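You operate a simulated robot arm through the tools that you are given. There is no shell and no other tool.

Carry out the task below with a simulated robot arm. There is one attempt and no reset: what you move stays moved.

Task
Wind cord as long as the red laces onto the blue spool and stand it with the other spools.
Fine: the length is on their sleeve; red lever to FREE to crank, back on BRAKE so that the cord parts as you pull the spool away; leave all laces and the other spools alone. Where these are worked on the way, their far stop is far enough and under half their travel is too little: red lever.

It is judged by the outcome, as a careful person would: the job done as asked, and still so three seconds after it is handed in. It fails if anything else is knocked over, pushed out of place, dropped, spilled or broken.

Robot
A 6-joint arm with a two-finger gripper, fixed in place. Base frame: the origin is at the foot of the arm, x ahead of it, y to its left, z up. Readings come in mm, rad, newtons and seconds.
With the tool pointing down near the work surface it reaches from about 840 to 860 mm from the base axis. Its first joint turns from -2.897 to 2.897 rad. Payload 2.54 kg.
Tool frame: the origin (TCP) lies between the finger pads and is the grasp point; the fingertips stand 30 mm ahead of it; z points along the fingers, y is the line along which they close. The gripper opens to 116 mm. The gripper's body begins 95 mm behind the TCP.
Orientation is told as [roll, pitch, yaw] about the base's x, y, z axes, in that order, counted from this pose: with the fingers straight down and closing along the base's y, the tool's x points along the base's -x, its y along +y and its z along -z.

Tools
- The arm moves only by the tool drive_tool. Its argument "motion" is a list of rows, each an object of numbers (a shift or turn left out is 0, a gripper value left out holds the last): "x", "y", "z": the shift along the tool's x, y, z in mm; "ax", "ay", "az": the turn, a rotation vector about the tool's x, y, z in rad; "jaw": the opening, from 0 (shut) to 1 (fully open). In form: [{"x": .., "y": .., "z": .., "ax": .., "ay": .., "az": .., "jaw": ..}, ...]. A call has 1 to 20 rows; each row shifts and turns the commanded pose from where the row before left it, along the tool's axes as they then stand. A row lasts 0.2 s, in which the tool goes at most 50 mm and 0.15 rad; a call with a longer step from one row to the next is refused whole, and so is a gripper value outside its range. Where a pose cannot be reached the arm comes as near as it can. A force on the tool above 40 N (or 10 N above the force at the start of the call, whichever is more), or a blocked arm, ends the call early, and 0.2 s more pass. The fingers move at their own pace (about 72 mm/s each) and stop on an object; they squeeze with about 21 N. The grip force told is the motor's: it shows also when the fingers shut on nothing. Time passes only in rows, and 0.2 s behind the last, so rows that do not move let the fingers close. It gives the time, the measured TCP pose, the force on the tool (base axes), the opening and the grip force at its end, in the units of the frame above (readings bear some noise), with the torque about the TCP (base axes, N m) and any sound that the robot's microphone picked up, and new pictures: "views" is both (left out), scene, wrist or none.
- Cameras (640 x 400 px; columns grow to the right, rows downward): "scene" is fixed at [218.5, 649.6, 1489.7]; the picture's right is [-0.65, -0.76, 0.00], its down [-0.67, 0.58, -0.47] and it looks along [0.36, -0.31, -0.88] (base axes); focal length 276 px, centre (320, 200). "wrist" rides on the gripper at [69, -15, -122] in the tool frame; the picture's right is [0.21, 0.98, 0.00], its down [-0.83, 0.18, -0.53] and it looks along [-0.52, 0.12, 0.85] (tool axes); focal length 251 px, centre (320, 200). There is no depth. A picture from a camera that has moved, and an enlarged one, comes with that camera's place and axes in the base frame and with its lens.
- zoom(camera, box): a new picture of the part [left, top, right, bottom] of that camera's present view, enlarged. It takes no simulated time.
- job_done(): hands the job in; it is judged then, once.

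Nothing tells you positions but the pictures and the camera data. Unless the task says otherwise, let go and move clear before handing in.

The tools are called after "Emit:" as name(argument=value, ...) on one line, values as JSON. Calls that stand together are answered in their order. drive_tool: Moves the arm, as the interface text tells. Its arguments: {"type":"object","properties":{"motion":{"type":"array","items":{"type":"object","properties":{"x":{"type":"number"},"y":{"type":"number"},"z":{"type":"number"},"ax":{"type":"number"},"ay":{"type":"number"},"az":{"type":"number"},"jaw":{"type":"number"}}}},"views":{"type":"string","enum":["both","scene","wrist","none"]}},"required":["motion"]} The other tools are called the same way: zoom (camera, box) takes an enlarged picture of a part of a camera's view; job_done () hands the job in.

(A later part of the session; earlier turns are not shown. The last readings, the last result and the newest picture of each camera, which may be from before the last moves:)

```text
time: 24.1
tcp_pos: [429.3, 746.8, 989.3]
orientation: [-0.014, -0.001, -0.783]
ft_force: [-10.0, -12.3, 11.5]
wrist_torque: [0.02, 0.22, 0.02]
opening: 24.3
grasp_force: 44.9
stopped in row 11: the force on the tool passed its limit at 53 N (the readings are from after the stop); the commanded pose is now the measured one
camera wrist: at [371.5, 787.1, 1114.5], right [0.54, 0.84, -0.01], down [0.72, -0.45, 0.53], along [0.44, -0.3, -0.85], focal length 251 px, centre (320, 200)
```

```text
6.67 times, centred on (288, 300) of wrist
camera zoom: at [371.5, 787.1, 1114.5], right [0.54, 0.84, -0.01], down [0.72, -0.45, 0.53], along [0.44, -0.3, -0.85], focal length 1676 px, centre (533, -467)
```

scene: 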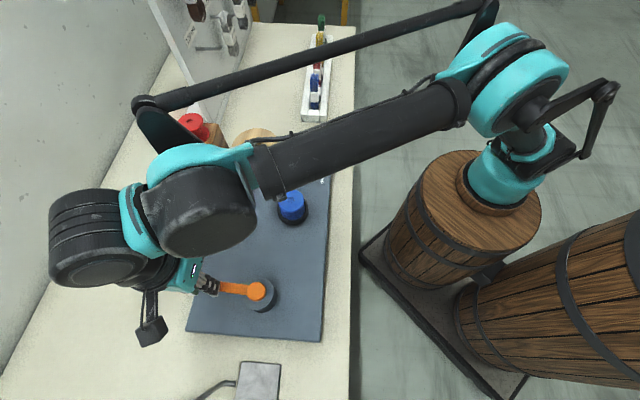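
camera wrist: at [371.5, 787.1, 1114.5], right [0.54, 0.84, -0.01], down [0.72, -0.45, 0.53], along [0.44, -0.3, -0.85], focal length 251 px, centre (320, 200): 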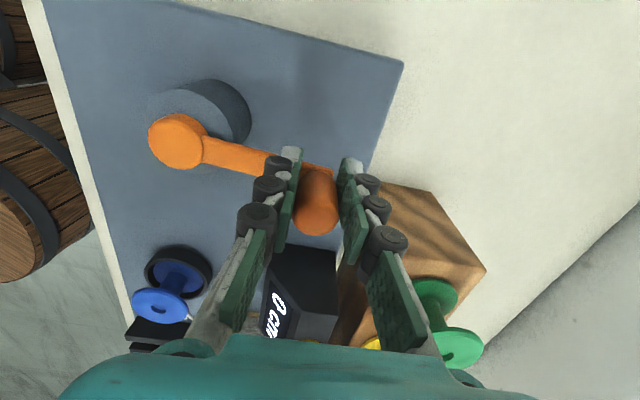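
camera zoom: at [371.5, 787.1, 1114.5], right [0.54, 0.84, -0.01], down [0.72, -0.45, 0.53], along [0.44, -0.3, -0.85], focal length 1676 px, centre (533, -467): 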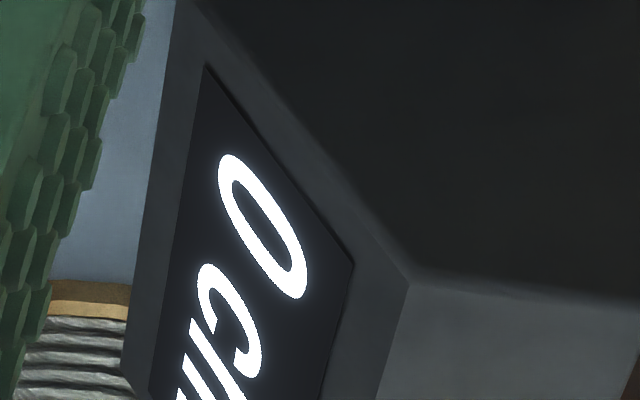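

The counter still reads 0 after half a turn; it may count only whole turns, or only the other way. I'll complete this turn before judging, with the circle centre corrected to p≈739.5, q≈−223.5, r≈92.

Emit:
drive_tool(motion=[{"x": -5, "y": -0.2}, {"x": -9.6, "y": -0.9}, {"x": -9.5, "y": -1.6}, {"x": -9.3, "y": -2.5}, {"x": -9.0, "y": -3.4}, {"x": -8.6, "y": -4.3}, {"x": -8.1, "y": -5.2}, {"x": -7.5, "y": -6.0}, {"x": -6.8, "y": -6.8}, {"x": -6.1, "y": -7.5}, {"x": -5.3, "y": -8.1}, {"x": -4.4, "y": -8.6}, {"x": -3.5, "y": -9.0}, {"x": -2.5, "y": -9.3}, {"x": -1.5, "y": -9.5}, {"x": -0.5, "y": -9.6}, {"x": 0.5, "y": -9.6}, {"x": 1.5, "y": -9.5}, {"x": 2.5, "y": -9.3}], views="both")

Emit:
zoom(camera="scene", box=[200, 160, 328, 240])

```text
time: 25.0
tcp_pos: [441.3, 728.9, 991.0]
orientation: [-0.016, 0.001, -0.78]
ft_force: [-11.5, -6.9, 11.3]
wrist_torque: [-0.18, -0.14, -0.09]
opening: 24.3
grasp_force: 45.1
stopped in row 4: the force on the tool passed its limit at 48 N (the readings are from after the stop); the commanded pose is now the measured one
camera wrist: at [383.7, 769.3, 1114.7], right [0.54, 0.84, -0.02], down [0.72, -0.45, 0.53], along [0.44, -0.3, -0.85], focal length 251 px, centre (320, 200)
```

scene: 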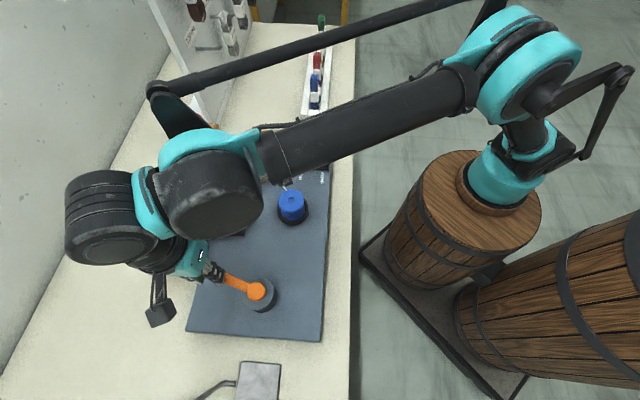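
wrist: 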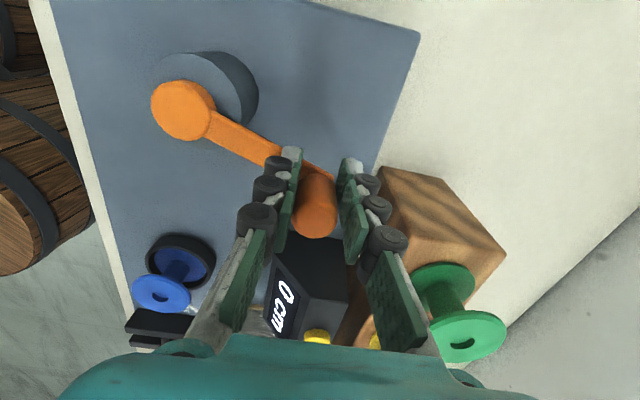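

```text
5.00 times, centred on (264, 200) of scene
camera zoom: at [218.5, 649.6, 1489.7], right [-0.65, -0.76, 0.0], down [-0.67, 0.58, -0.47], along [0.36, -0.31, -0.88], focal length 1382 px, centre (600, 200)
```

zoom: 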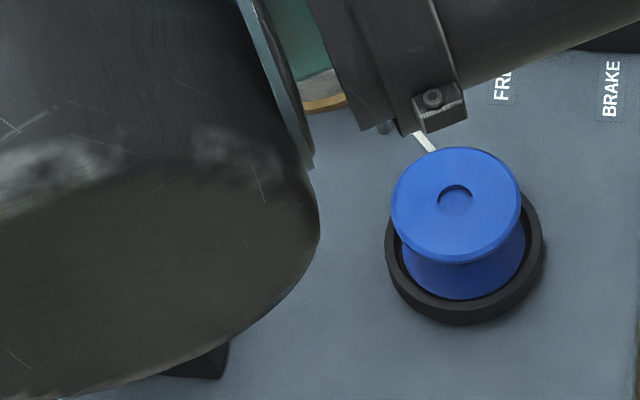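

Forces keep tripping the limit. I'll hold a moment to see the resting strain before continuing more slowly.

Emit:
drive_tool(motion=[{}, {}, {}], views="none")

Emit:
zoom(camera="wrist", box=[140, 60, 380, 210])

```text
time: 25.8
tcp_pos: [441.0, 729.0, 989.7]
orientation: [-0.017, -0.001, -0.782]
ft_force: [-21.4, -11.9, 16.2]
wrist_torque: [-0.1, 0.22, -0.17]
opening: 24.3
grasp_force: 45.3
```

```text
2.67 times, centred on (260, 135) of wrist
camera zoom: at [383.5, 769.3, 1114.7], right [0.54, 0.84, -0.02], down [0.72, -0.45, 0.53], along [0.44, -0.29, -0.85], focal length 670 px, centre (480, 373)
```

zoom: 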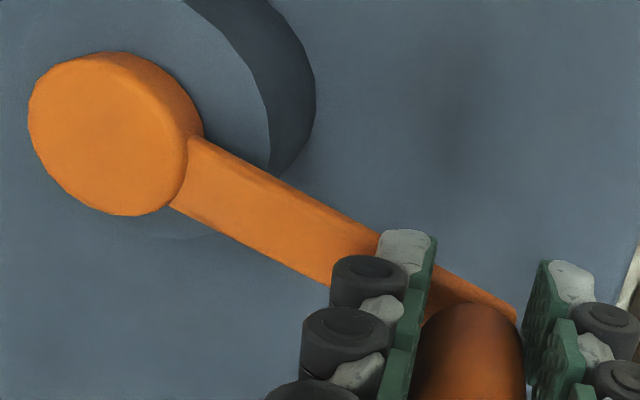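

Gripping builds up strain as the knob turns, so I'll switch to pushing the knob from behind with closed fingers. I'll release, rise, step back along the circle, and lower behind the knob.

Emit:
drive_tool(motion=[{"jaw": 0.5}, {}, {}, {"z": -35}, {"z": -35}, {"x": 18, "y": 2, "jaw": 0}, {"x": 19, "y": 3}, {}, {}, {"z": 35}, {"z": 35}], views="both")

Emit:
zoom(camera="wrist", box=[140, 60, 460, 260])

```text
time: 28.2
tcp_pos: [420.0, 758.1, 992.2]
orientation: [-0.018, 0.001, -0.782]
ft_force: [0.1, -0.3, 0.7]
wrist_torque: [0.02, 0.02, -0.01]
opening: 0.1
grasp_force: 20.9
camera wrist: at [361.7, 799.1, 1116.3], right [0.54, 0.84, -0.02], down [0.72, -0.45, 0.53], along [0.44, -0.3, -0.85], focal length 251 px, centre (320, 200)
```

scene: 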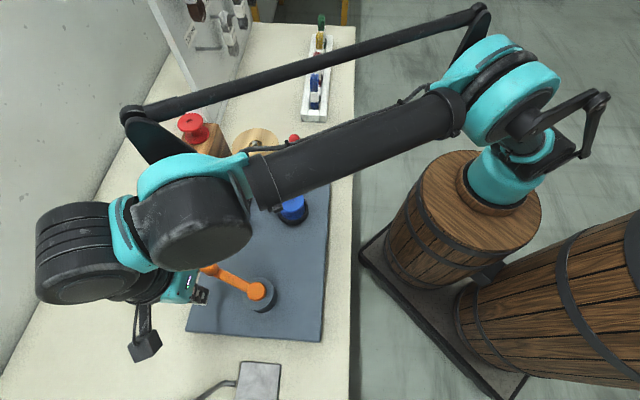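
wrist: 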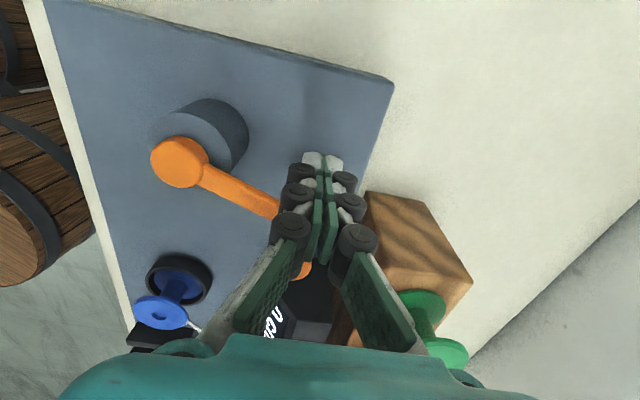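

```text
2.00 times, centred on (300, 160) of wrist
camera zoom: at [361.7, 799.1, 1116.3], right [0.54, 0.84, -0.02], down [0.72, -0.45, 0.53], along [0.44, -0.3, -0.85], focal length 503 px, centre (360, 280)
```

zoom: 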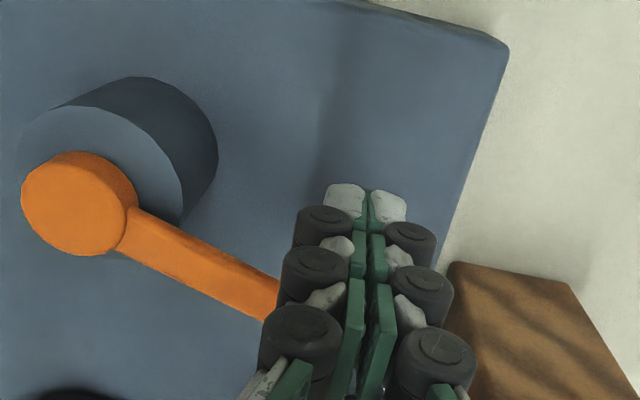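

The closed fingers now stand behind the knob on its circle. I'll push clockwise, starting slowly until contact.

Emit:
drive_tool(motion=[{"x": -7, "y": -1.2}, {"x": -6.4, "y": 0.4}, {"x": -6.4}, {"x": -6.4, "y": -0.4}, {"x": -12.7, "y": -2.2}, {"x": -13.6, "y": -4.6}, {"x": -12.9, "y": -6.7}, {"x": -11.6, "y": -8.6}, {"x": -10.1, "y": -10.3}, {"x": -8.4, "y": -11.7}, {"x": -6.4, "y": -12.9}, {"x": -4.3, "y": -13.8}, {"x": -2.2, "y": -14.3}, {"x": 0.1, "y": -14.4}, {"x": 2.4, "y": -14.3}, {"x": 4.6, "y": -13.6}, {"x": 6.7, "y": -12.9}, {"x": 8.6, "y": -11.6}, {"x": 10.3, "y": -10.1}], views="both")

Emit:
zoom(camera="scene", box=[200, 160, 328, 240])

```text
time: 32.2
tcp_pos: [359.6, 591.7, 991.0]
orientation: [-0.016, 0.0, -0.782]
ft_force: [-0.4, 0.1, -0.4]
wrist_torque: [0.02, 0.0, 0.01]
opening: 0.1
grasp_force: 21.2
camera wrist: at [301.8, 631.4, 1114.8], right [0.54, 0.84, -0.02], down [0.72, -0.45, 0.53], along [0.44, -0.3, -0.85], focal length 251 px, centre (320, 200)
```

scene: 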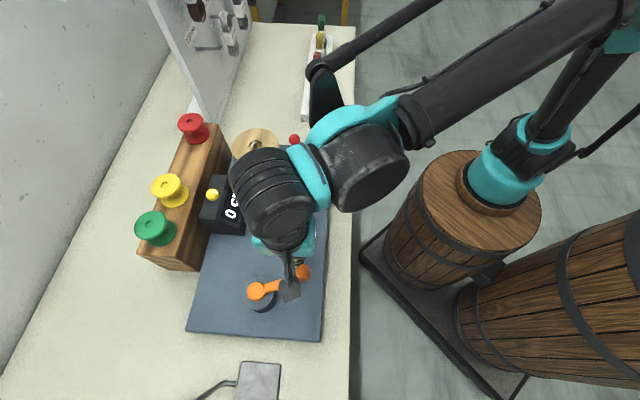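
wrist: 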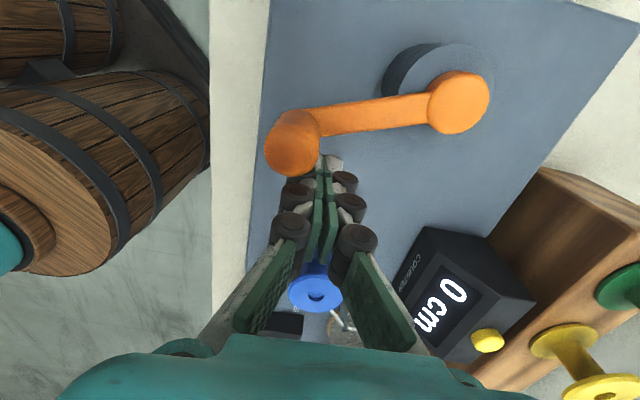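

```text
5.00 times, centred on (264, 200) of scene
camera zoom: at [218.5, 649.6, 1489.7], right [-0.65, -0.76, 0.0], down [-0.67, 0.58, -0.47], along [0.36, -0.31, -0.88], focal length 1382 px, centre (600, 200)
```

zoom: 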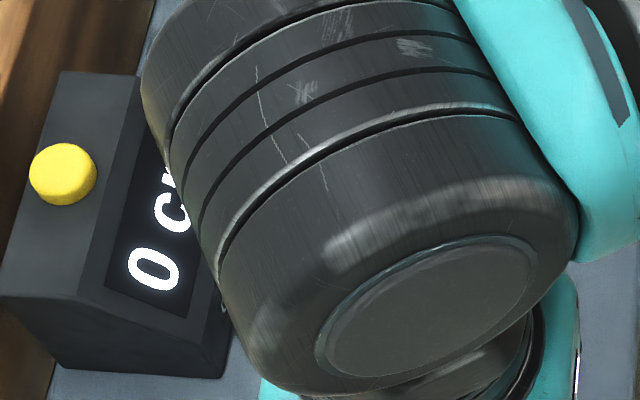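

Pushing works smoothly; the crank is at about 338° and the counter still shows 0 cm. I'll carry it just past one full turn to see whether it counts whole turns.

Emit:
drive_tool(motion=[{"x": 5, "y": -6}, {"x": 6, "y": -5.3}, {"x": 12.9, "y": -6.4}, {"x": 13.8, "y": -4.3}, {"x": 14.3, "y": -2.2}, {"x": 14.4, "y": 0.2}, {"x": 14.3, "y": 2.3}], views="both")

Emit:
zoom(camera="scene", box=[200, 160, 328, 240])

```text
time: 33.8
tcp_pos: [284.9, 631.6, 991.7]
orientation: [-0.016, 0.0, -0.783]
ft_force: [0.6, 0.6, -0.4]
wrist_torque: [0.05, -0.03, 0.0]
opening: 0.0
grasp_force: 29.0
camera wrist: at [227.4, 672.1, 1116.5], right [0.54, 0.84, -0.02], down [0.72, -0.45, 0.53], along [0.44, -0.3, -0.85], focal length 251 px, centre (320, 200)
```

scene: 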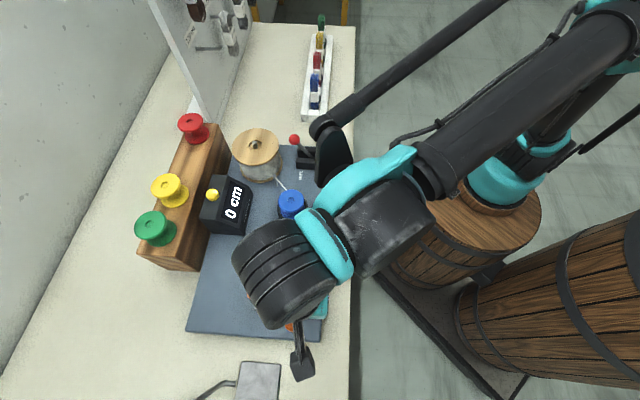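
wrist: 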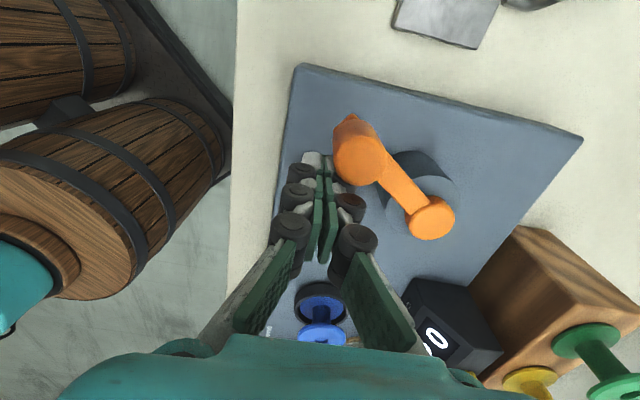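

```text
5.00 times, centred on (264, 200) of scene
camera zoom: at [218.5, 649.6, 1489.7], right [-0.65, -0.76, 0.0], down [-0.67, 0.58, -0.47], along [0.36, -0.31, -0.88], focal length 1382 px, centre (600, 200)
```

zoom: 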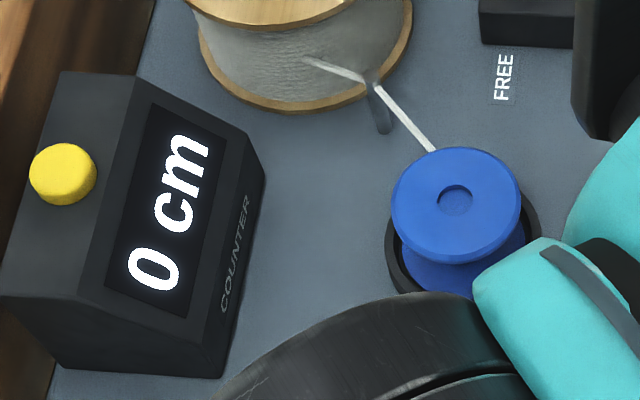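

Over a full clockwise turn gave 0 cm, so winding must be the other way. I'll lift over the knob, come down on its other side, and push counter-clockwise.

Emit:
drive_tool(motion=[{"z": -32}, {"z": -32}, {"x": 26, "y": 20}, {"x": 26.7, "y": 19.4}, {"z": 32}, {"z": 32}, {"x": -3.9, "y": -5.1}, {"x": -4.2, "y": -4.8}, {"x": -4.6, "y": -4.6}, {"x": -4.8, "y": -4.2}, {"x": -11.9, "y": -8.2}, {"x": -13, "y": -6.2}, {"x": -13.9, "y": -4.1}, {"x": -14.3, "y": -1.9}, {"x": -14.4, "y": 0.4}, {"x": -14.2, "y": 2.6}, {"x": -13.6, "y": 4.9}, {"x": -12.7, "y": 6.8}, {"x": -11.5, "y": 8.8}], views="both")

Emit:
zoom(camera="scene", box=[200, 160, 328, 240])

```text
time: 37.8
tcp_pos: [361.9, 590.9, 992.6]
orientation: [-0.016, 0.0, -0.782]
ft_force: [-1.3, 0.9, -0.1]
wrist_torque: [0.0, 0.0, 0.0]
opening: 0.0
grasp_force: 28.6
camera wrist: at [303.9, 630.4, 1116.6], right [0.54, 0.84, -0.02], down [0.72, -0.45, 0.53], along [0.44, -0.3, -0.85], focal length 251 px, centre (320, 200)
```

scene: 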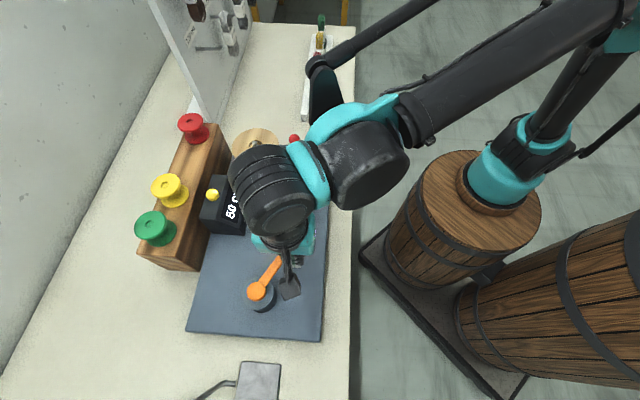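
wrist: 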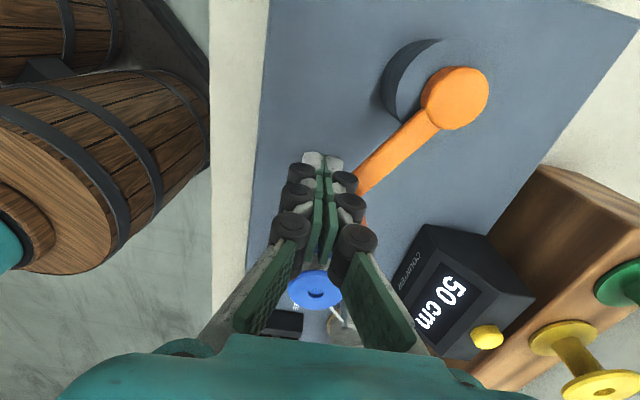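

```text
5.00 times, centred on (264, 200) of scene
camera zoom: at [218.5, 649.6, 1489.7], right [-0.65, -0.76, 0.0], down [-0.67, 0.58, -0.47], along [0.36, -0.31, -0.88], focal length 1382 px, centre (600, 200)
```

zoom: 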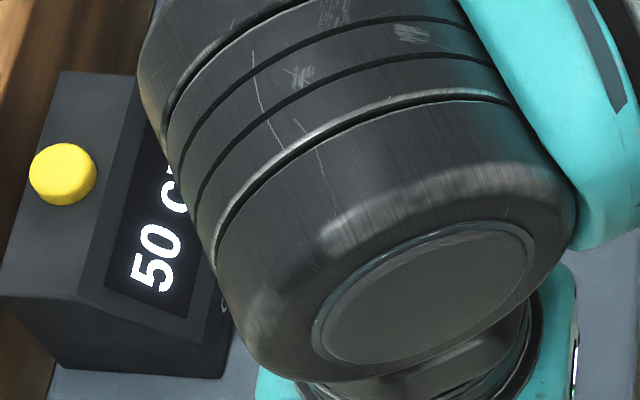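

Counter-clockwise winds: the counter jumped to 50 cm for about 90° of crank, roughly 0.56 cm per degree. About 125° more is needed, so I'll go slower and check often.

Emit:
drive_tool(motion=[{"x": -3, "y": 2.5}, {"x": -3.9, "y": 3.1}, {"x": -4, "y": 3.1}, {"x": -4.3, "y": 5.7}, {"x": -3.9, "y": 6.2}, {"x": -3.4, "y": 6.3}, {"x": -2.8, "y": 6.7}, {"x": -2.3, "y": 6.9}, {"x": -1.8, "y": 7}, {"x": -1.2, "y": 7.1}, {"x": -0.7, "y": 7.2}, {}], views="both")

Emit:
zoom(camera="scene", box=[200, 160, 328, 240])

Emit:
zoom(camera="wrist", box=[280, 220, 480, 345])

```text
time: 40.4
tcp_pos: [430.3, 611.9, 991.0]
orientation: [-0.016, 0.002, -0.781]
ft_force: [0.2, 0.6, -0.9]
wrist_torque: [0.0, -0.03, 0.04]
opening: 0.1
grasp_force: 28.0
camera wrist: at [372.1, 651.5, 1115.8], right [0.54, 0.84, -0.02], down [0.72, -0.45, 0.53], along [0.44, -0.3, -0.85], focal length 251 px, centre (320, 200)
```

scene: 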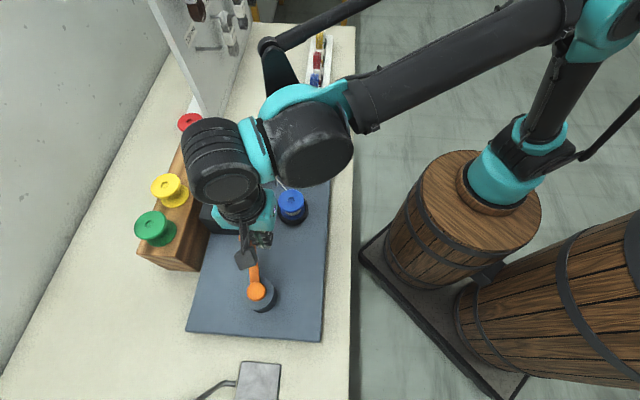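
wrist: 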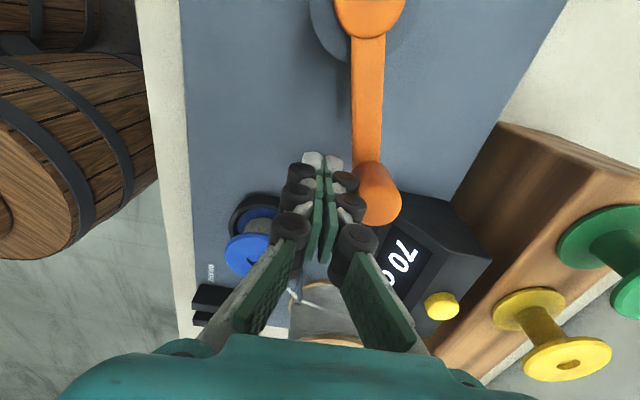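

```text
5.00 times, centred on (264, 200) of scene
camera zoom: at [218.5, 649.6, 1489.7], right [-0.65, -0.76, 0.0], down [-0.67, 0.58, -0.47], along [0.36, -0.31, -0.88], focal length 1382 px, centre (600, 200)
```

zoom: 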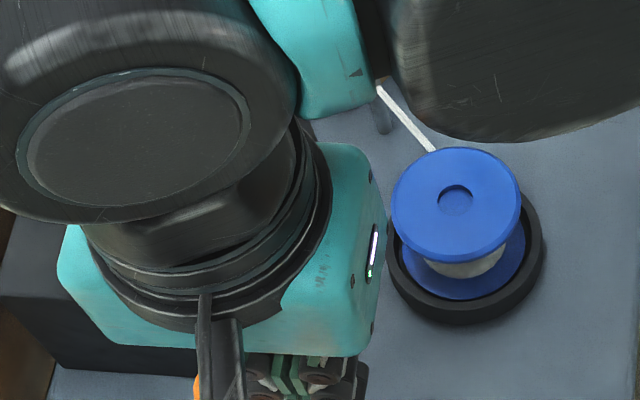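

```text
3.20 times, centred on (380, 282) of wrist
camera zoom: at [372.1, 651.5, 1115.8], right [0.54, 0.84, -0.02], down [0.72, -0.45, 0.53], along [0.44, -0.3, -0.85], focal length 805 px, centre (128, -64)
```

zoom: 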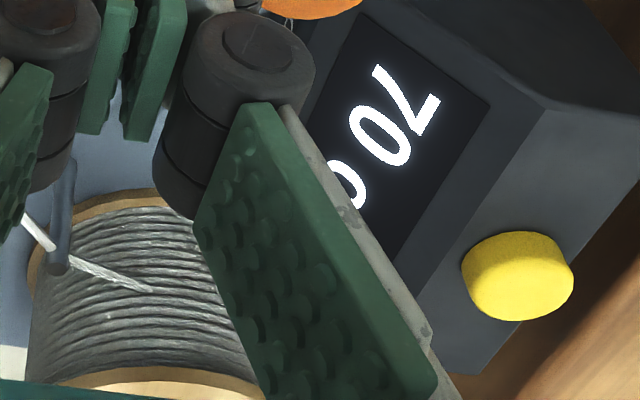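

It reads 70 cm, seemingly in steps of 10. I'll advance in small increments to find where each step flips.

Emit:
drive_tool(motion=[{"x": 0.6, "y": 4.8}, {"x": 0.9, "y": 4.8}, {"x": 1.3, "y": 5}, {}], views="wrist")

Emit:
zoom(camera="wrist", box=[280, 180, 480, 305])

```text
time: 41.4
tcp_pos: [436.4, 624.7, 990.2]
orientation: [-0.017, 0.0, -0.782]
ft_force: [-0.4, 0.2, -0.2]
wrist_torque: [-0.01, 0.03, 0.0]
opening: 0.0
grasp_force: 28.7
camera wrist: at [379.5, 663.7, 1114.9], right [0.54, 0.84, -0.02], down [0.72, -0.45, 0.53], along [0.44, -0.3, -0.85], focal length 251 px, centre (320, 200)
```

wrist: 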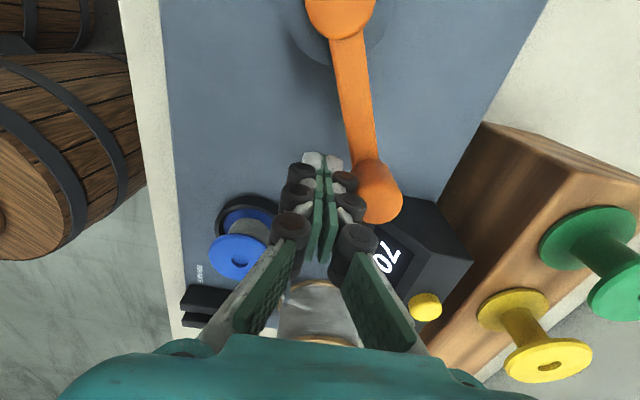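

```text
3.20 times, centred on (380, 242) of wrist
camera zoom: at [379.5, 663.7, 1114.9], right [0.54, 0.84, -0.02], down [0.72, -0.45, 0.53], along [0.44, -0.3, -0.85], focal length 805 px, centre (128, 64)
```

zoom: 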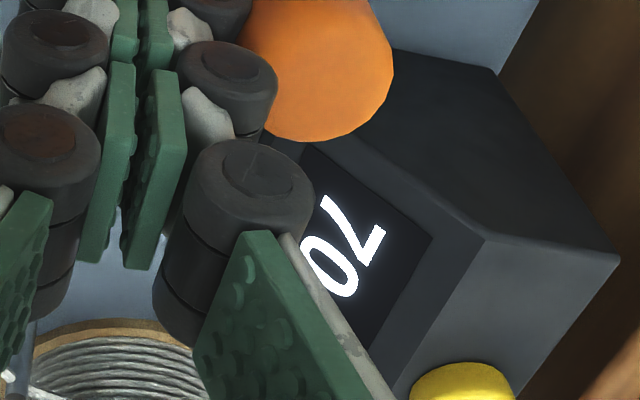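

Emit:
drive_tool(motion=[{"x": 0.2, "y": 4.6}, {"x": 0.5, "y": 4.6}, {}], views="wrist")

Emit:
zoom(camera="wrist", box=[280, 180, 480, 305])

```text
time: 42.2
tcp_pos: [443.0, 629.0, 990.3]
orientation: [-0.015, 0.0, -0.782]
ft_force: [0.7, 0.1, -0.4]
wrist_torque: [0.01, -0.02, 0.03]
opening: 0.2
grasp_force: 28.3
camera wrist: at [385.5, 670.3, 1114.3], right [0.54, 0.84, -0.02], down [0.72, -0.45, 0.53], along [0.44, -0.3, -0.85], focal length 251 px, centre (320, 200)
```

wrist: 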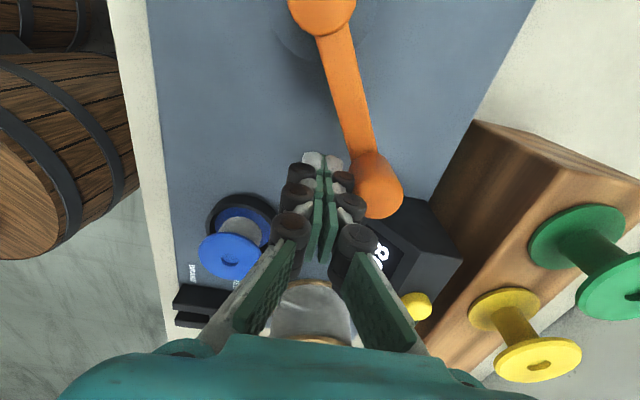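

```text
3.20 times, centred on (380, 242) of wrist
camera zoom: at [385.5, 670.3, 1114.3], right [0.54, 0.84, -0.02], down [0.72, -0.45, 0.53], along [0.44, -0.3, -0.85], focal length 805 px, centre (128, 64)
```

zoom: 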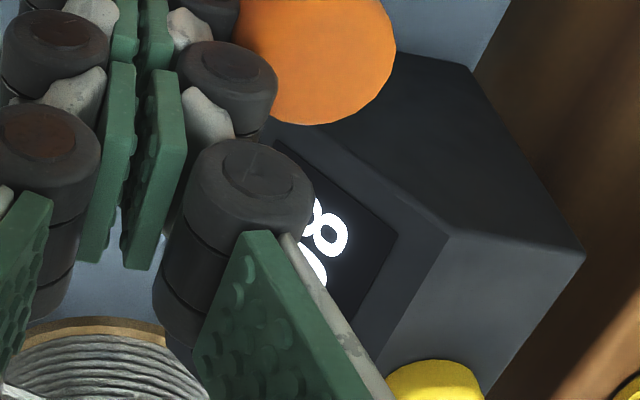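

It flipped to 80 at a finger angle of about −99°, which fits about 200 cm per turn with the display rounding down. I'll advance about 40° more, which should give just over 100.

Emit:
drive_tool(motion=[{"x": 2.1, "y": 6.1}, {"x": 2.4, "y": 7.7}, {"x": 3.1, "y": 7.4}, {"x": 3.7, "y": 7.1}, {"x": 4.3, "y": 6.8}, {"x": 4.9, "y": 6.3}, {"x": 5.4, "y": 6}, {"x": 6, "y": 5.4}, {}], views="both")

Emit:
zoom(camera="wrist", box=[240, 200, 400, 300])

Emit:
zoom(camera="scene", box=[200, 160, 328, 240])

```text
time: 44.2
tcp_pos: [457.5, 691.6, 990.1]
orientation: [-0.016, 0.0, -0.781]
ft_force: [0.3, -0.5, 0.3]
wrist_torque: [0.0, -0.01, -0.01]
opening: 0.0
grasp_force: 28.5
camera wrist: at [400.4, 731.1, 1113.7], right [0.54, 0.84, -0.02], down [0.72, -0.45, 0.53], along [0.44, -0.3, -0.85], focal length 251 px, centre (320, 200)
```

scene: 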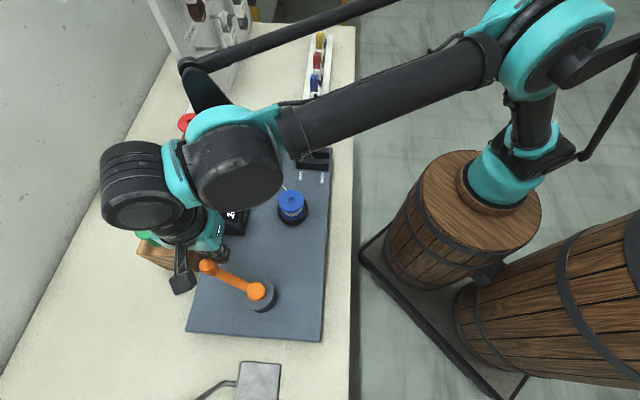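
wrist: 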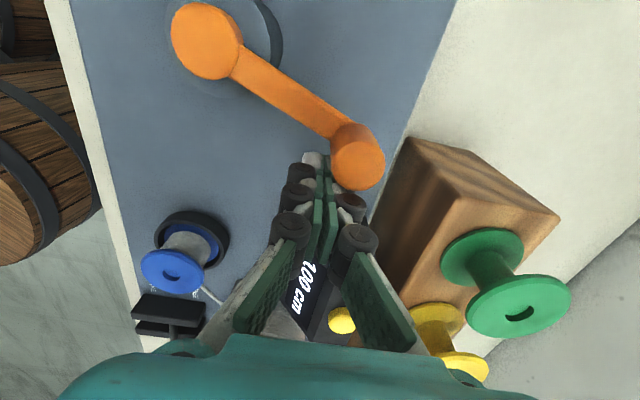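

```text
4.00 times, centred on (320, 250) of wrist
camera zoom: at [400.4, 731.1, 1113.7], right [0.54, 0.84, -0.02], down [0.72, -0.45, 0.53], along [0.44, -0.3, -0.85], focal length 1006 px, centre (320, 0)
```

zoom: 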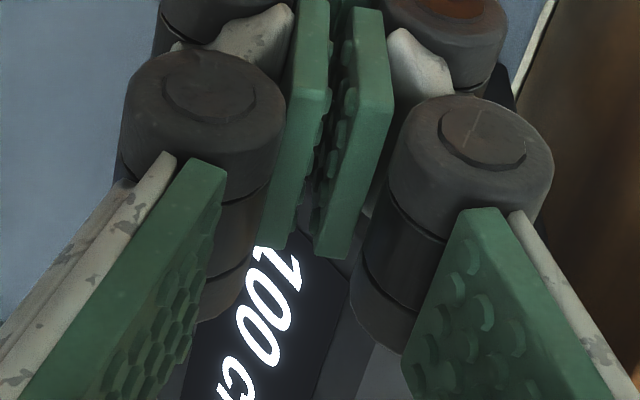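

```text
5.00 times, centred on (264, 200) of scene
camera zoom: at [218.5, 649.6, 1489.7], right [-0.65, -0.76, 0.0], down [-0.67, 0.58, -0.47], along [0.36, -0.31, -0.88], focal length 1382 px, centre (600, 200)
```

zoom: 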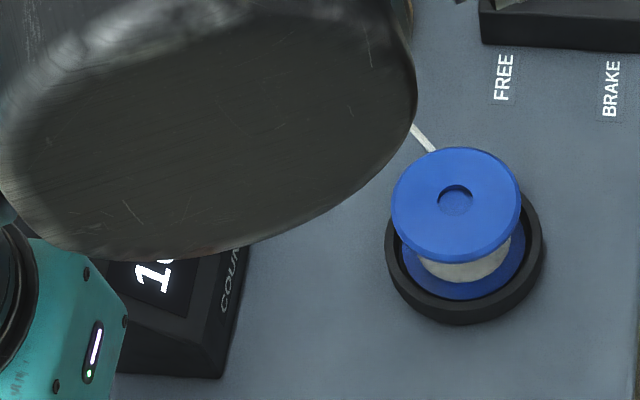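

It reads 100 cm. I'll creep forward about 4° at a time to watch for 110 and then 120.

Emit:
drive_tool(motion=[{"x": 2.6, "y": 1.8}, {"x": 2.6, "y": 1.8}, {}], views="wrist")

Emit:
zoom(camera="wrist", box=[240, 220, 400, 320])

```text
time: 45.0
tcp_pos: [455.8, 698.0, 989.5]
orientation: [-0.017, 0.0, -0.783]
ft_force: [-0.2, 0.4, -0.2]
wrist_torque: [-0.03, 0.01, 0.03]
opening: 0.1
grasp_force: 29.3
camera wrist: at [399.1, 736.7, 1113.3], right [0.54, 0.84, -0.02], down [0.72, -0.45, 0.53], along [0.44, -0.3, -0.85], focal length 251 px, centre (320, 200)
```

wrist: 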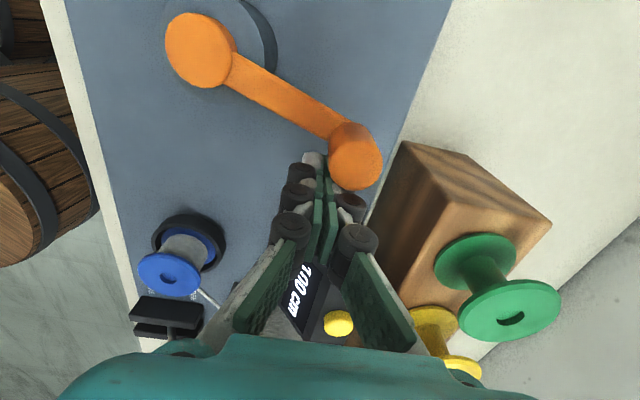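

```text
4.00 times, centred on (320, 270) of wrist
camera zoom: at [399.1, 736.7, 1113.3], right [0.54, 0.84, -0.02], down [0.72, -0.45, 0.53], along [0.44, -0.3, -0.85], focal length 1006 px, centre (320, -80)
```

zoom: 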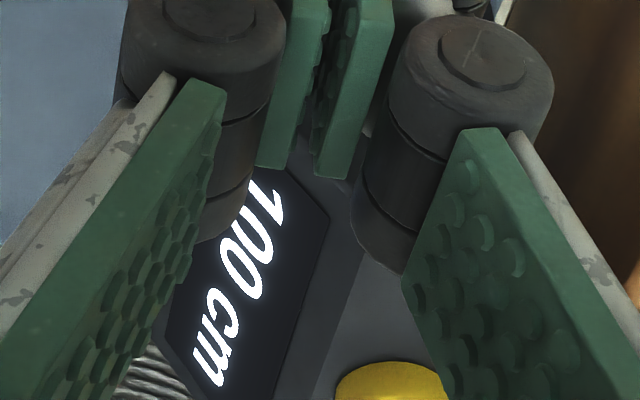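

Emit:
drive_tool(motion=[{"x": 2.7, "y": 1.6}, {"x": 2.8, "y": 1.6}, {}], views="wrist")

Emit:
zoom(camera="wrist", box=[240, 220, 400, 320])

```text
time: 45.8
tcp_pos: [454.8, 704.9, 989.4]
orientation: [-0.015, 0.0, -0.78]
ft_force: [0.4, 0.3, -0.1]
wrist_torque: [-0.03, 0.0, 0.0]
opening: 0.0
grasp_force: 28.1
camera wrist: at [396.6, 743.6, 1114.4], right [0.54, 0.84, -0.02], down [0.72, -0.45, 0.53], along [0.44, -0.3, -0.85], focal length 251 px, centre (320, 200)
```

wrist: 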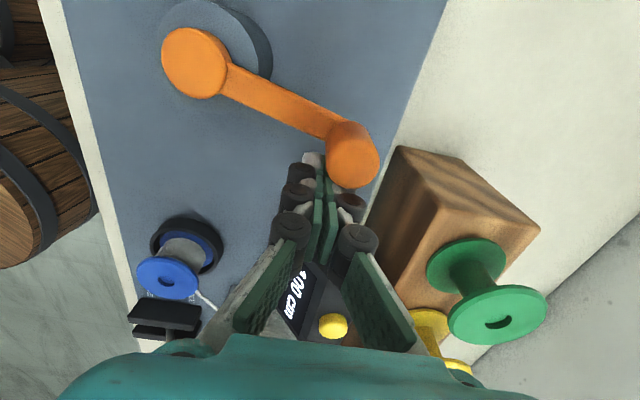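

```text
4.00 times, centred on (320, 270) of wrist
camera zoom: at [396.6, 743.6, 1114.4], right [0.54, 0.84, -0.02], down [0.72, -0.45, 0.53], along [0.44, -0.3, -0.85], focal length 1006 px, centre (320, -80)
```

zoom: 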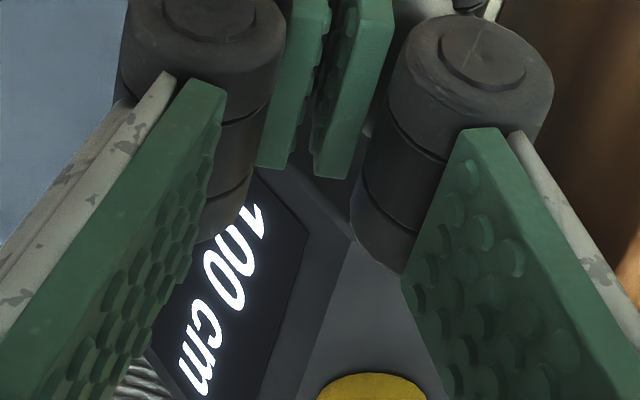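

Emit:
drive_tool(motion=[{"x": 2.8, "y": 1.4}, {"x": 2.9, "y": 1.4}, {}], views="wrist")

Emit:
zoom(camera="wrist", box=[240, 220, 400, 320])

```text
time: 46.6
tcp_pos: [451.6, 710.0, 989.2]
orientation: [-0.015, 0.001, -0.782]
ft_force: [-1.3, -1.2, 0.3]
wrist_torque: [0.01, 0.01, -0.01]
opening: 0.2
grasp_force: 28.3
camera wrist: at [394.4, 749.2, 1113.2], right [0.54, 0.84, -0.02], down [0.72, -0.45, 0.53], along [0.44, -0.3, -0.85], focal length 251 px, centre (320, 200)
```

wrist: 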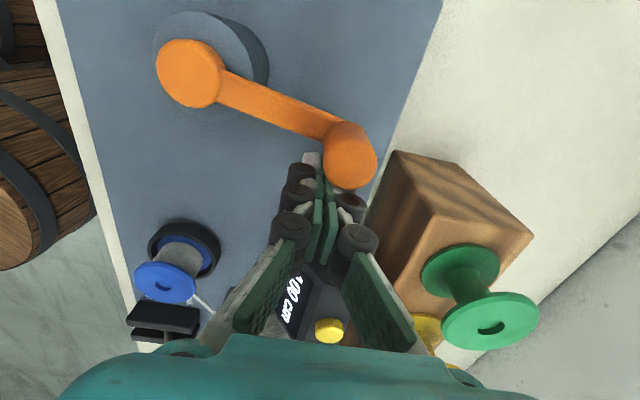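

```text
4.00 times, centred on (320, 270) of wrist
camera zoom: at [394.4, 749.2, 1113.2], right [0.54, 0.84, -0.02], down [0.72, -0.45, 0.53], along [0.44, -0.3, -0.85], focal length 1006 px, centre (320, -80)
```

zoom: 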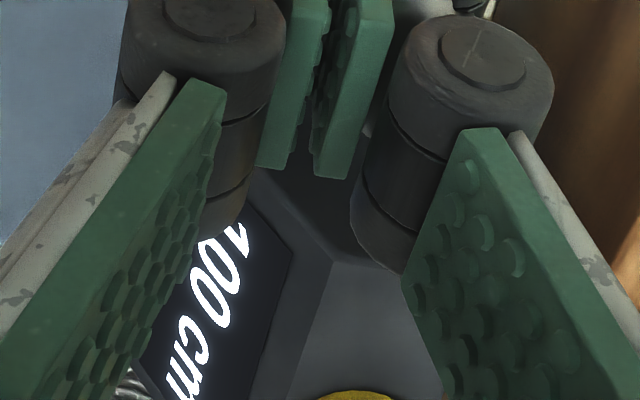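

Emit:
drive_tool(motion=[{"x": 2.4, "y": 1.5}, {"x": 2.4, "y": 1.4}, {}], views="wrist")

Emit:
zoom(camera="wrist", box=[240, 220, 400, 320])

```text
time: 47.4
tcp_pos: [451.1, 714.8, 989.0]
orientation: [-0.014, 0.0, -0.782]
ft_force: [0.4, 0.3, -0.9]
wrist_torque: [0.01, 0.0, 0.02]
opening: 0.0
grasp_force: 28.7
camera wrist: at [393.2, 755.0, 1113.2], right [0.54, 0.84, -0.02], down [0.72, -0.45, 0.53], along [0.44, -0.3, -0.85], focal length 251 px, centre (320, 200)
```

wrist: 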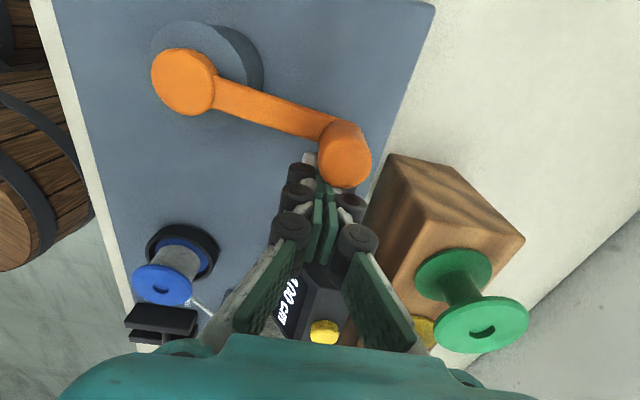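

```text
4.00 times, centred on (320, 270) of wrist
camera zoom: at [393.2, 755.0, 1113.2], right [0.54, 0.84, -0.02], down [0.72, -0.45, 0.53], along [0.44, -0.3, -0.85], focal length 1006 px, centre (320, -80)
```

zoom: 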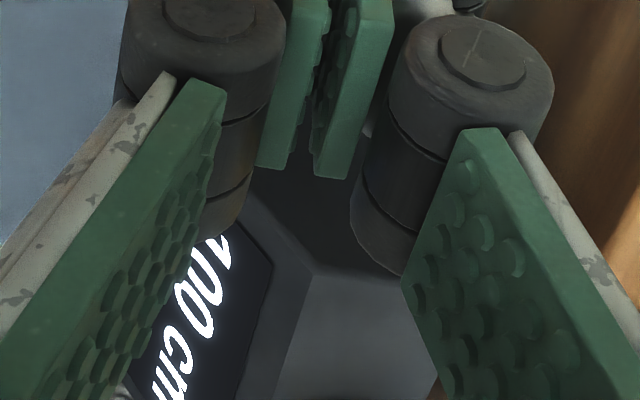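

Still 100 at knob angle about −174°. I keep creeping.

Emit:
drive_tool(motion=[{"x": 2.6, "y": 1.1}, {"x": 2.6, "y": 1.0}, {}], views="wrist")

Emit:
zoom(camera="wrist", box=[240, 220, 400, 320])

```text
time: 48.2
tcp_pos: [449.5, 721.0, 989.4]
orientation: [-0.017, 0.0, -0.78]
ft_force: [-0.5, 0.5, -0.3]
wrist_torque: [-0.02, 0.02, 0.0]
opening: 0.0
grasp_force: 28.6
camera wrist: at [391.7, 760.2, 1113.5], right [0.54, 0.84, -0.02], down [0.72, -0.45, 0.53], along [0.44, -0.3, -0.85], focal length 251 px, centre (320, 200)
```

wrist: 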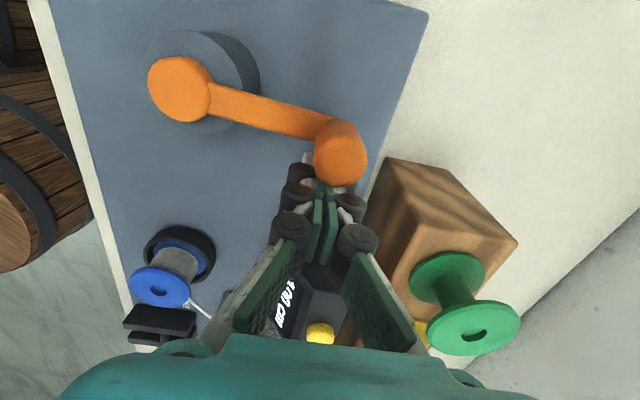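

```text
4.00 times, centred on (320, 270) of wrist
camera zoom: at [391.7, 760.2, 1113.5], right [0.54, 0.84, -0.02], down [0.72, -0.45, 0.53], along [0.44, -0.3, -0.85], focal length 1006 px, centre (320, -80)
```

zoom: 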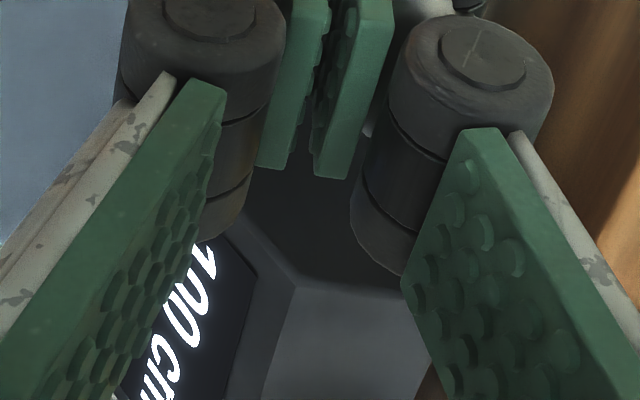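

Emit:
drive_tool(motion=[{"x": 2.8, "y": 0.9}, {"x": 2.8, "y": 0.9}, {}], views="wrist")

Emit:
zoom(camera="wrist", box=[240, 220, 400, 320])

```text
time: 49.0
tcp_pos: [447.5, 725.7, 989.2]
orientation: [-0.017, 0.0, -0.782]
ft_force: [0.0, 0.1, 0.3]
wrist_torque: [0.01, 0.02, 0.01]
opening: 0.0
grasp_force: 28.5
camera wrist: at [388.5, 765.4, 1113.9], right [0.54, 0.84, -0.02], down [0.72, -0.45, 0.53], along [0.44, -0.3, -0.85], focal length 251 px, centre (320, 200)
```

wrist: 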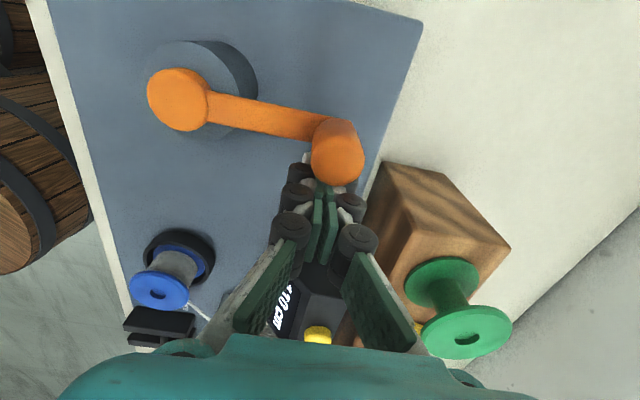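

```text
4.00 times, centred on (320, 270) of wrist
camera zoom: at [388.5, 765.4, 1113.9], right [0.54, 0.84, -0.02], down [0.72, -0.45, 0.53], along [0.44, -0.3, -0.85], focal length 1006 px, centre (320, -80)
```

zoom: 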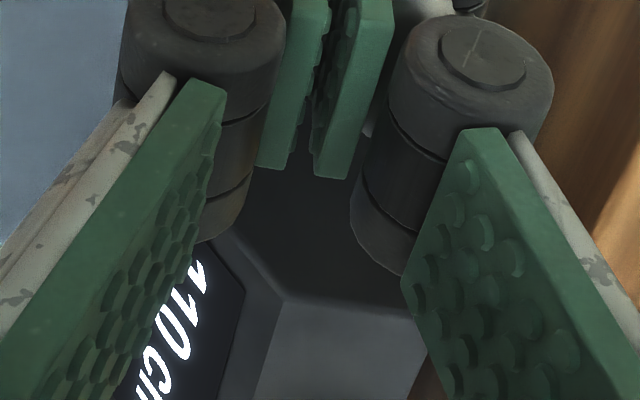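

It flipped to 110 with the knob near −179°. Together with the 80 flip near −118° this gives about 0.5 cm per degree with rounding to the nearest 10. True 120 should therefore come at a knob angle near −208°, with the display flipping around −199°. I'll advance another 14°.

Emit:
drive_tool(motion=[{"x": 4.5, "y": 1.1}, {"x": 4.5, "y": 0.8}, {"x": 4.5, "y": 0.5}, {"x": 4.5, "y": 0.2}, {"x": 4.5}, {}], views="wrist")

Emit:
zoom(camera="wrist", box=[240, 220, 400, 320])

```text
time: 50.4
tcp_pos: [433.7, 745.2, 989.5]
orientation: [-0.016, 0.0, -0.783]
ft_force: [-0.7, -0.3, -0.4]
wrist_torque: [0.03, 0.01, -0.02]
opening: 0.0
grasp_force: 28.6
camera wrist: at [375.1, 783.7, 1114.0], right [0.54, 0.84, -0.02], down [0.72, -0.45, 0.53], along [0.44, -0.3, -0.85], focal length 251 px, centre (320, 200)
```

wrist: 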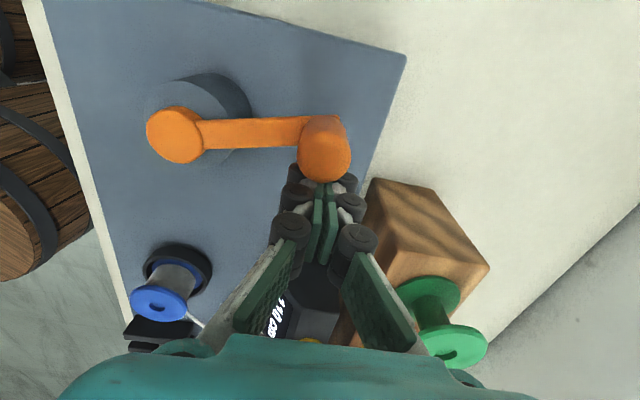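

```text
4.00 times, centred on (320, 270) of wrist
camera zoom: at [375.1, 783.7, 1114.0], right [0.54, 0.84, -0.02], down [0.72, -0.45, 0.53], along [0.44, -0.3, -0.85], focal length 1006 px, centre (320, -80)
```

zoom: 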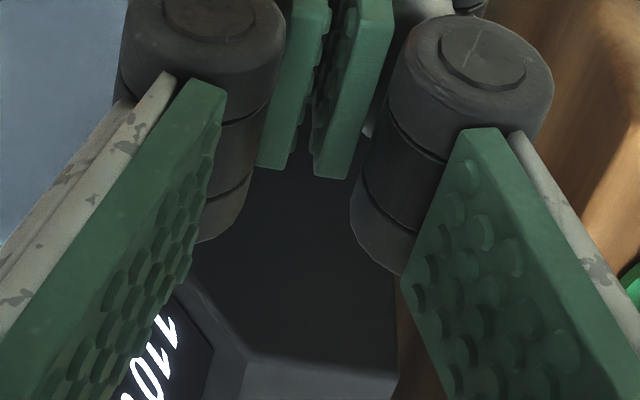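

Still 110, as predicted (knob about −195°). I'll go 6° more.

Emit:
drive_tool(motion=[{"x": 3.2, "y": -0.4}, {"x": 3.2, "y": -0.5}, {"x": 3.2, "y": -0.6}, {}], views="wrist")

Emit:
zoom(camera="wrist", box=[240, 240, 400, 340])

```text
time: 51.4
tcp_pos: [424.6, 749.4, 990.6]
orientation: [-0.016, -0.001, -0.783]
ft_force: [-0.4, -0.5, 0.3]
wrist_torque: [0.0, 0.0, -0.02]
opening: 0.0
grasp_force: 28.6
camera wrist: at [366.2, 789.3, 1113.6], right [0.54, 0.84, -0.02], down [0.72, -0.45, 0.53], along [0.44, -0.3, -0.85], focal length 251 px, centre (320, 200)
```

wrist: 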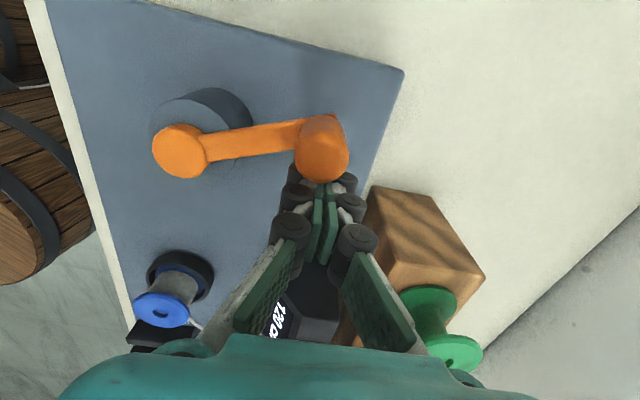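

```text
4.00 times, centred on (320, 290) of wrist
camera zoom: at [366.2, 789.3, 1113.6], right [0.54, 0.84, -0.02], down [0.72, -0.45, 0.53], along [0.44, -0.3, -0.85], focal length 1006 px, centre (320, -160)
```

zoom: 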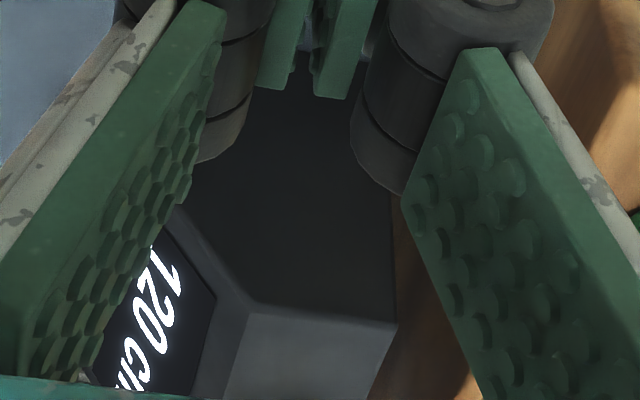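

The display flipped to 120 right where the rounding model predicted; the actual length should be about 117. I'll go about 4° more so that the length is close to a true 120 under either reading.

Emit:
drive_tool(motion=[{"x": 2.2, "y": -0.5}, {"x": 2.2, "y": -0.6}, {"x": 2.2, "y": -0.7}, {}], views="wrist")

Emit:
zoom(camera="wrist", box=[240, 240, 400, 340])

```text
time: 52.4
tcp_pos: [417.7, 751.4, 989.0]
orientation: [-0.015, -0.001, -0.783]
ft_force: [0.0, 1.2, -0.5]
wrist_torque: [0.0, 0.01, 0.0]
opening: 0.0
grasp_force: 28.7
camera wrist: at [360.8, 791.9, 1113.0], right [0.54, 0.84, -0.02], down [0.72, -0.45, 0.53], along [0.44, -0.3, -0.85], focal length 251 px, centre (320, 200)
```

wrist: 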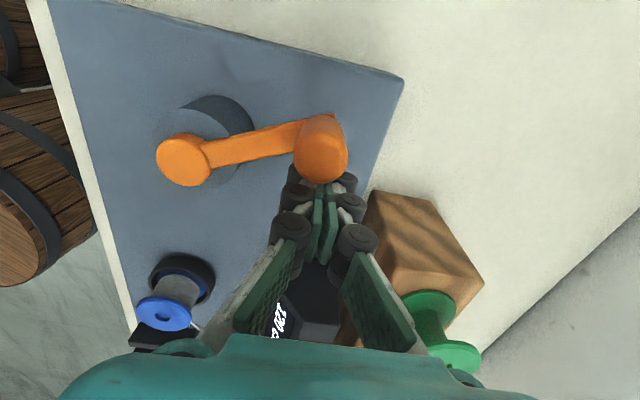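

```text
4.00 times, centred on (320, 290) of wrist
camera zoom: at [360.8, 791.9, 1113.0], right [0.54, 0.84, -0.02], down [0.72, -0.45, 0.53], along [0.44, -0.3, -0.85], focal length 1006 px, centre (320, -160)
```

zoom: 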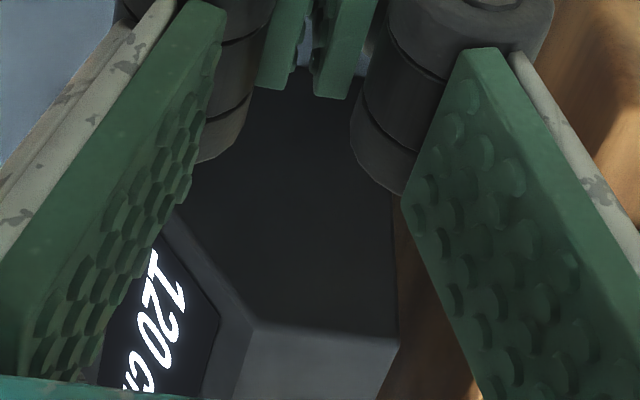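

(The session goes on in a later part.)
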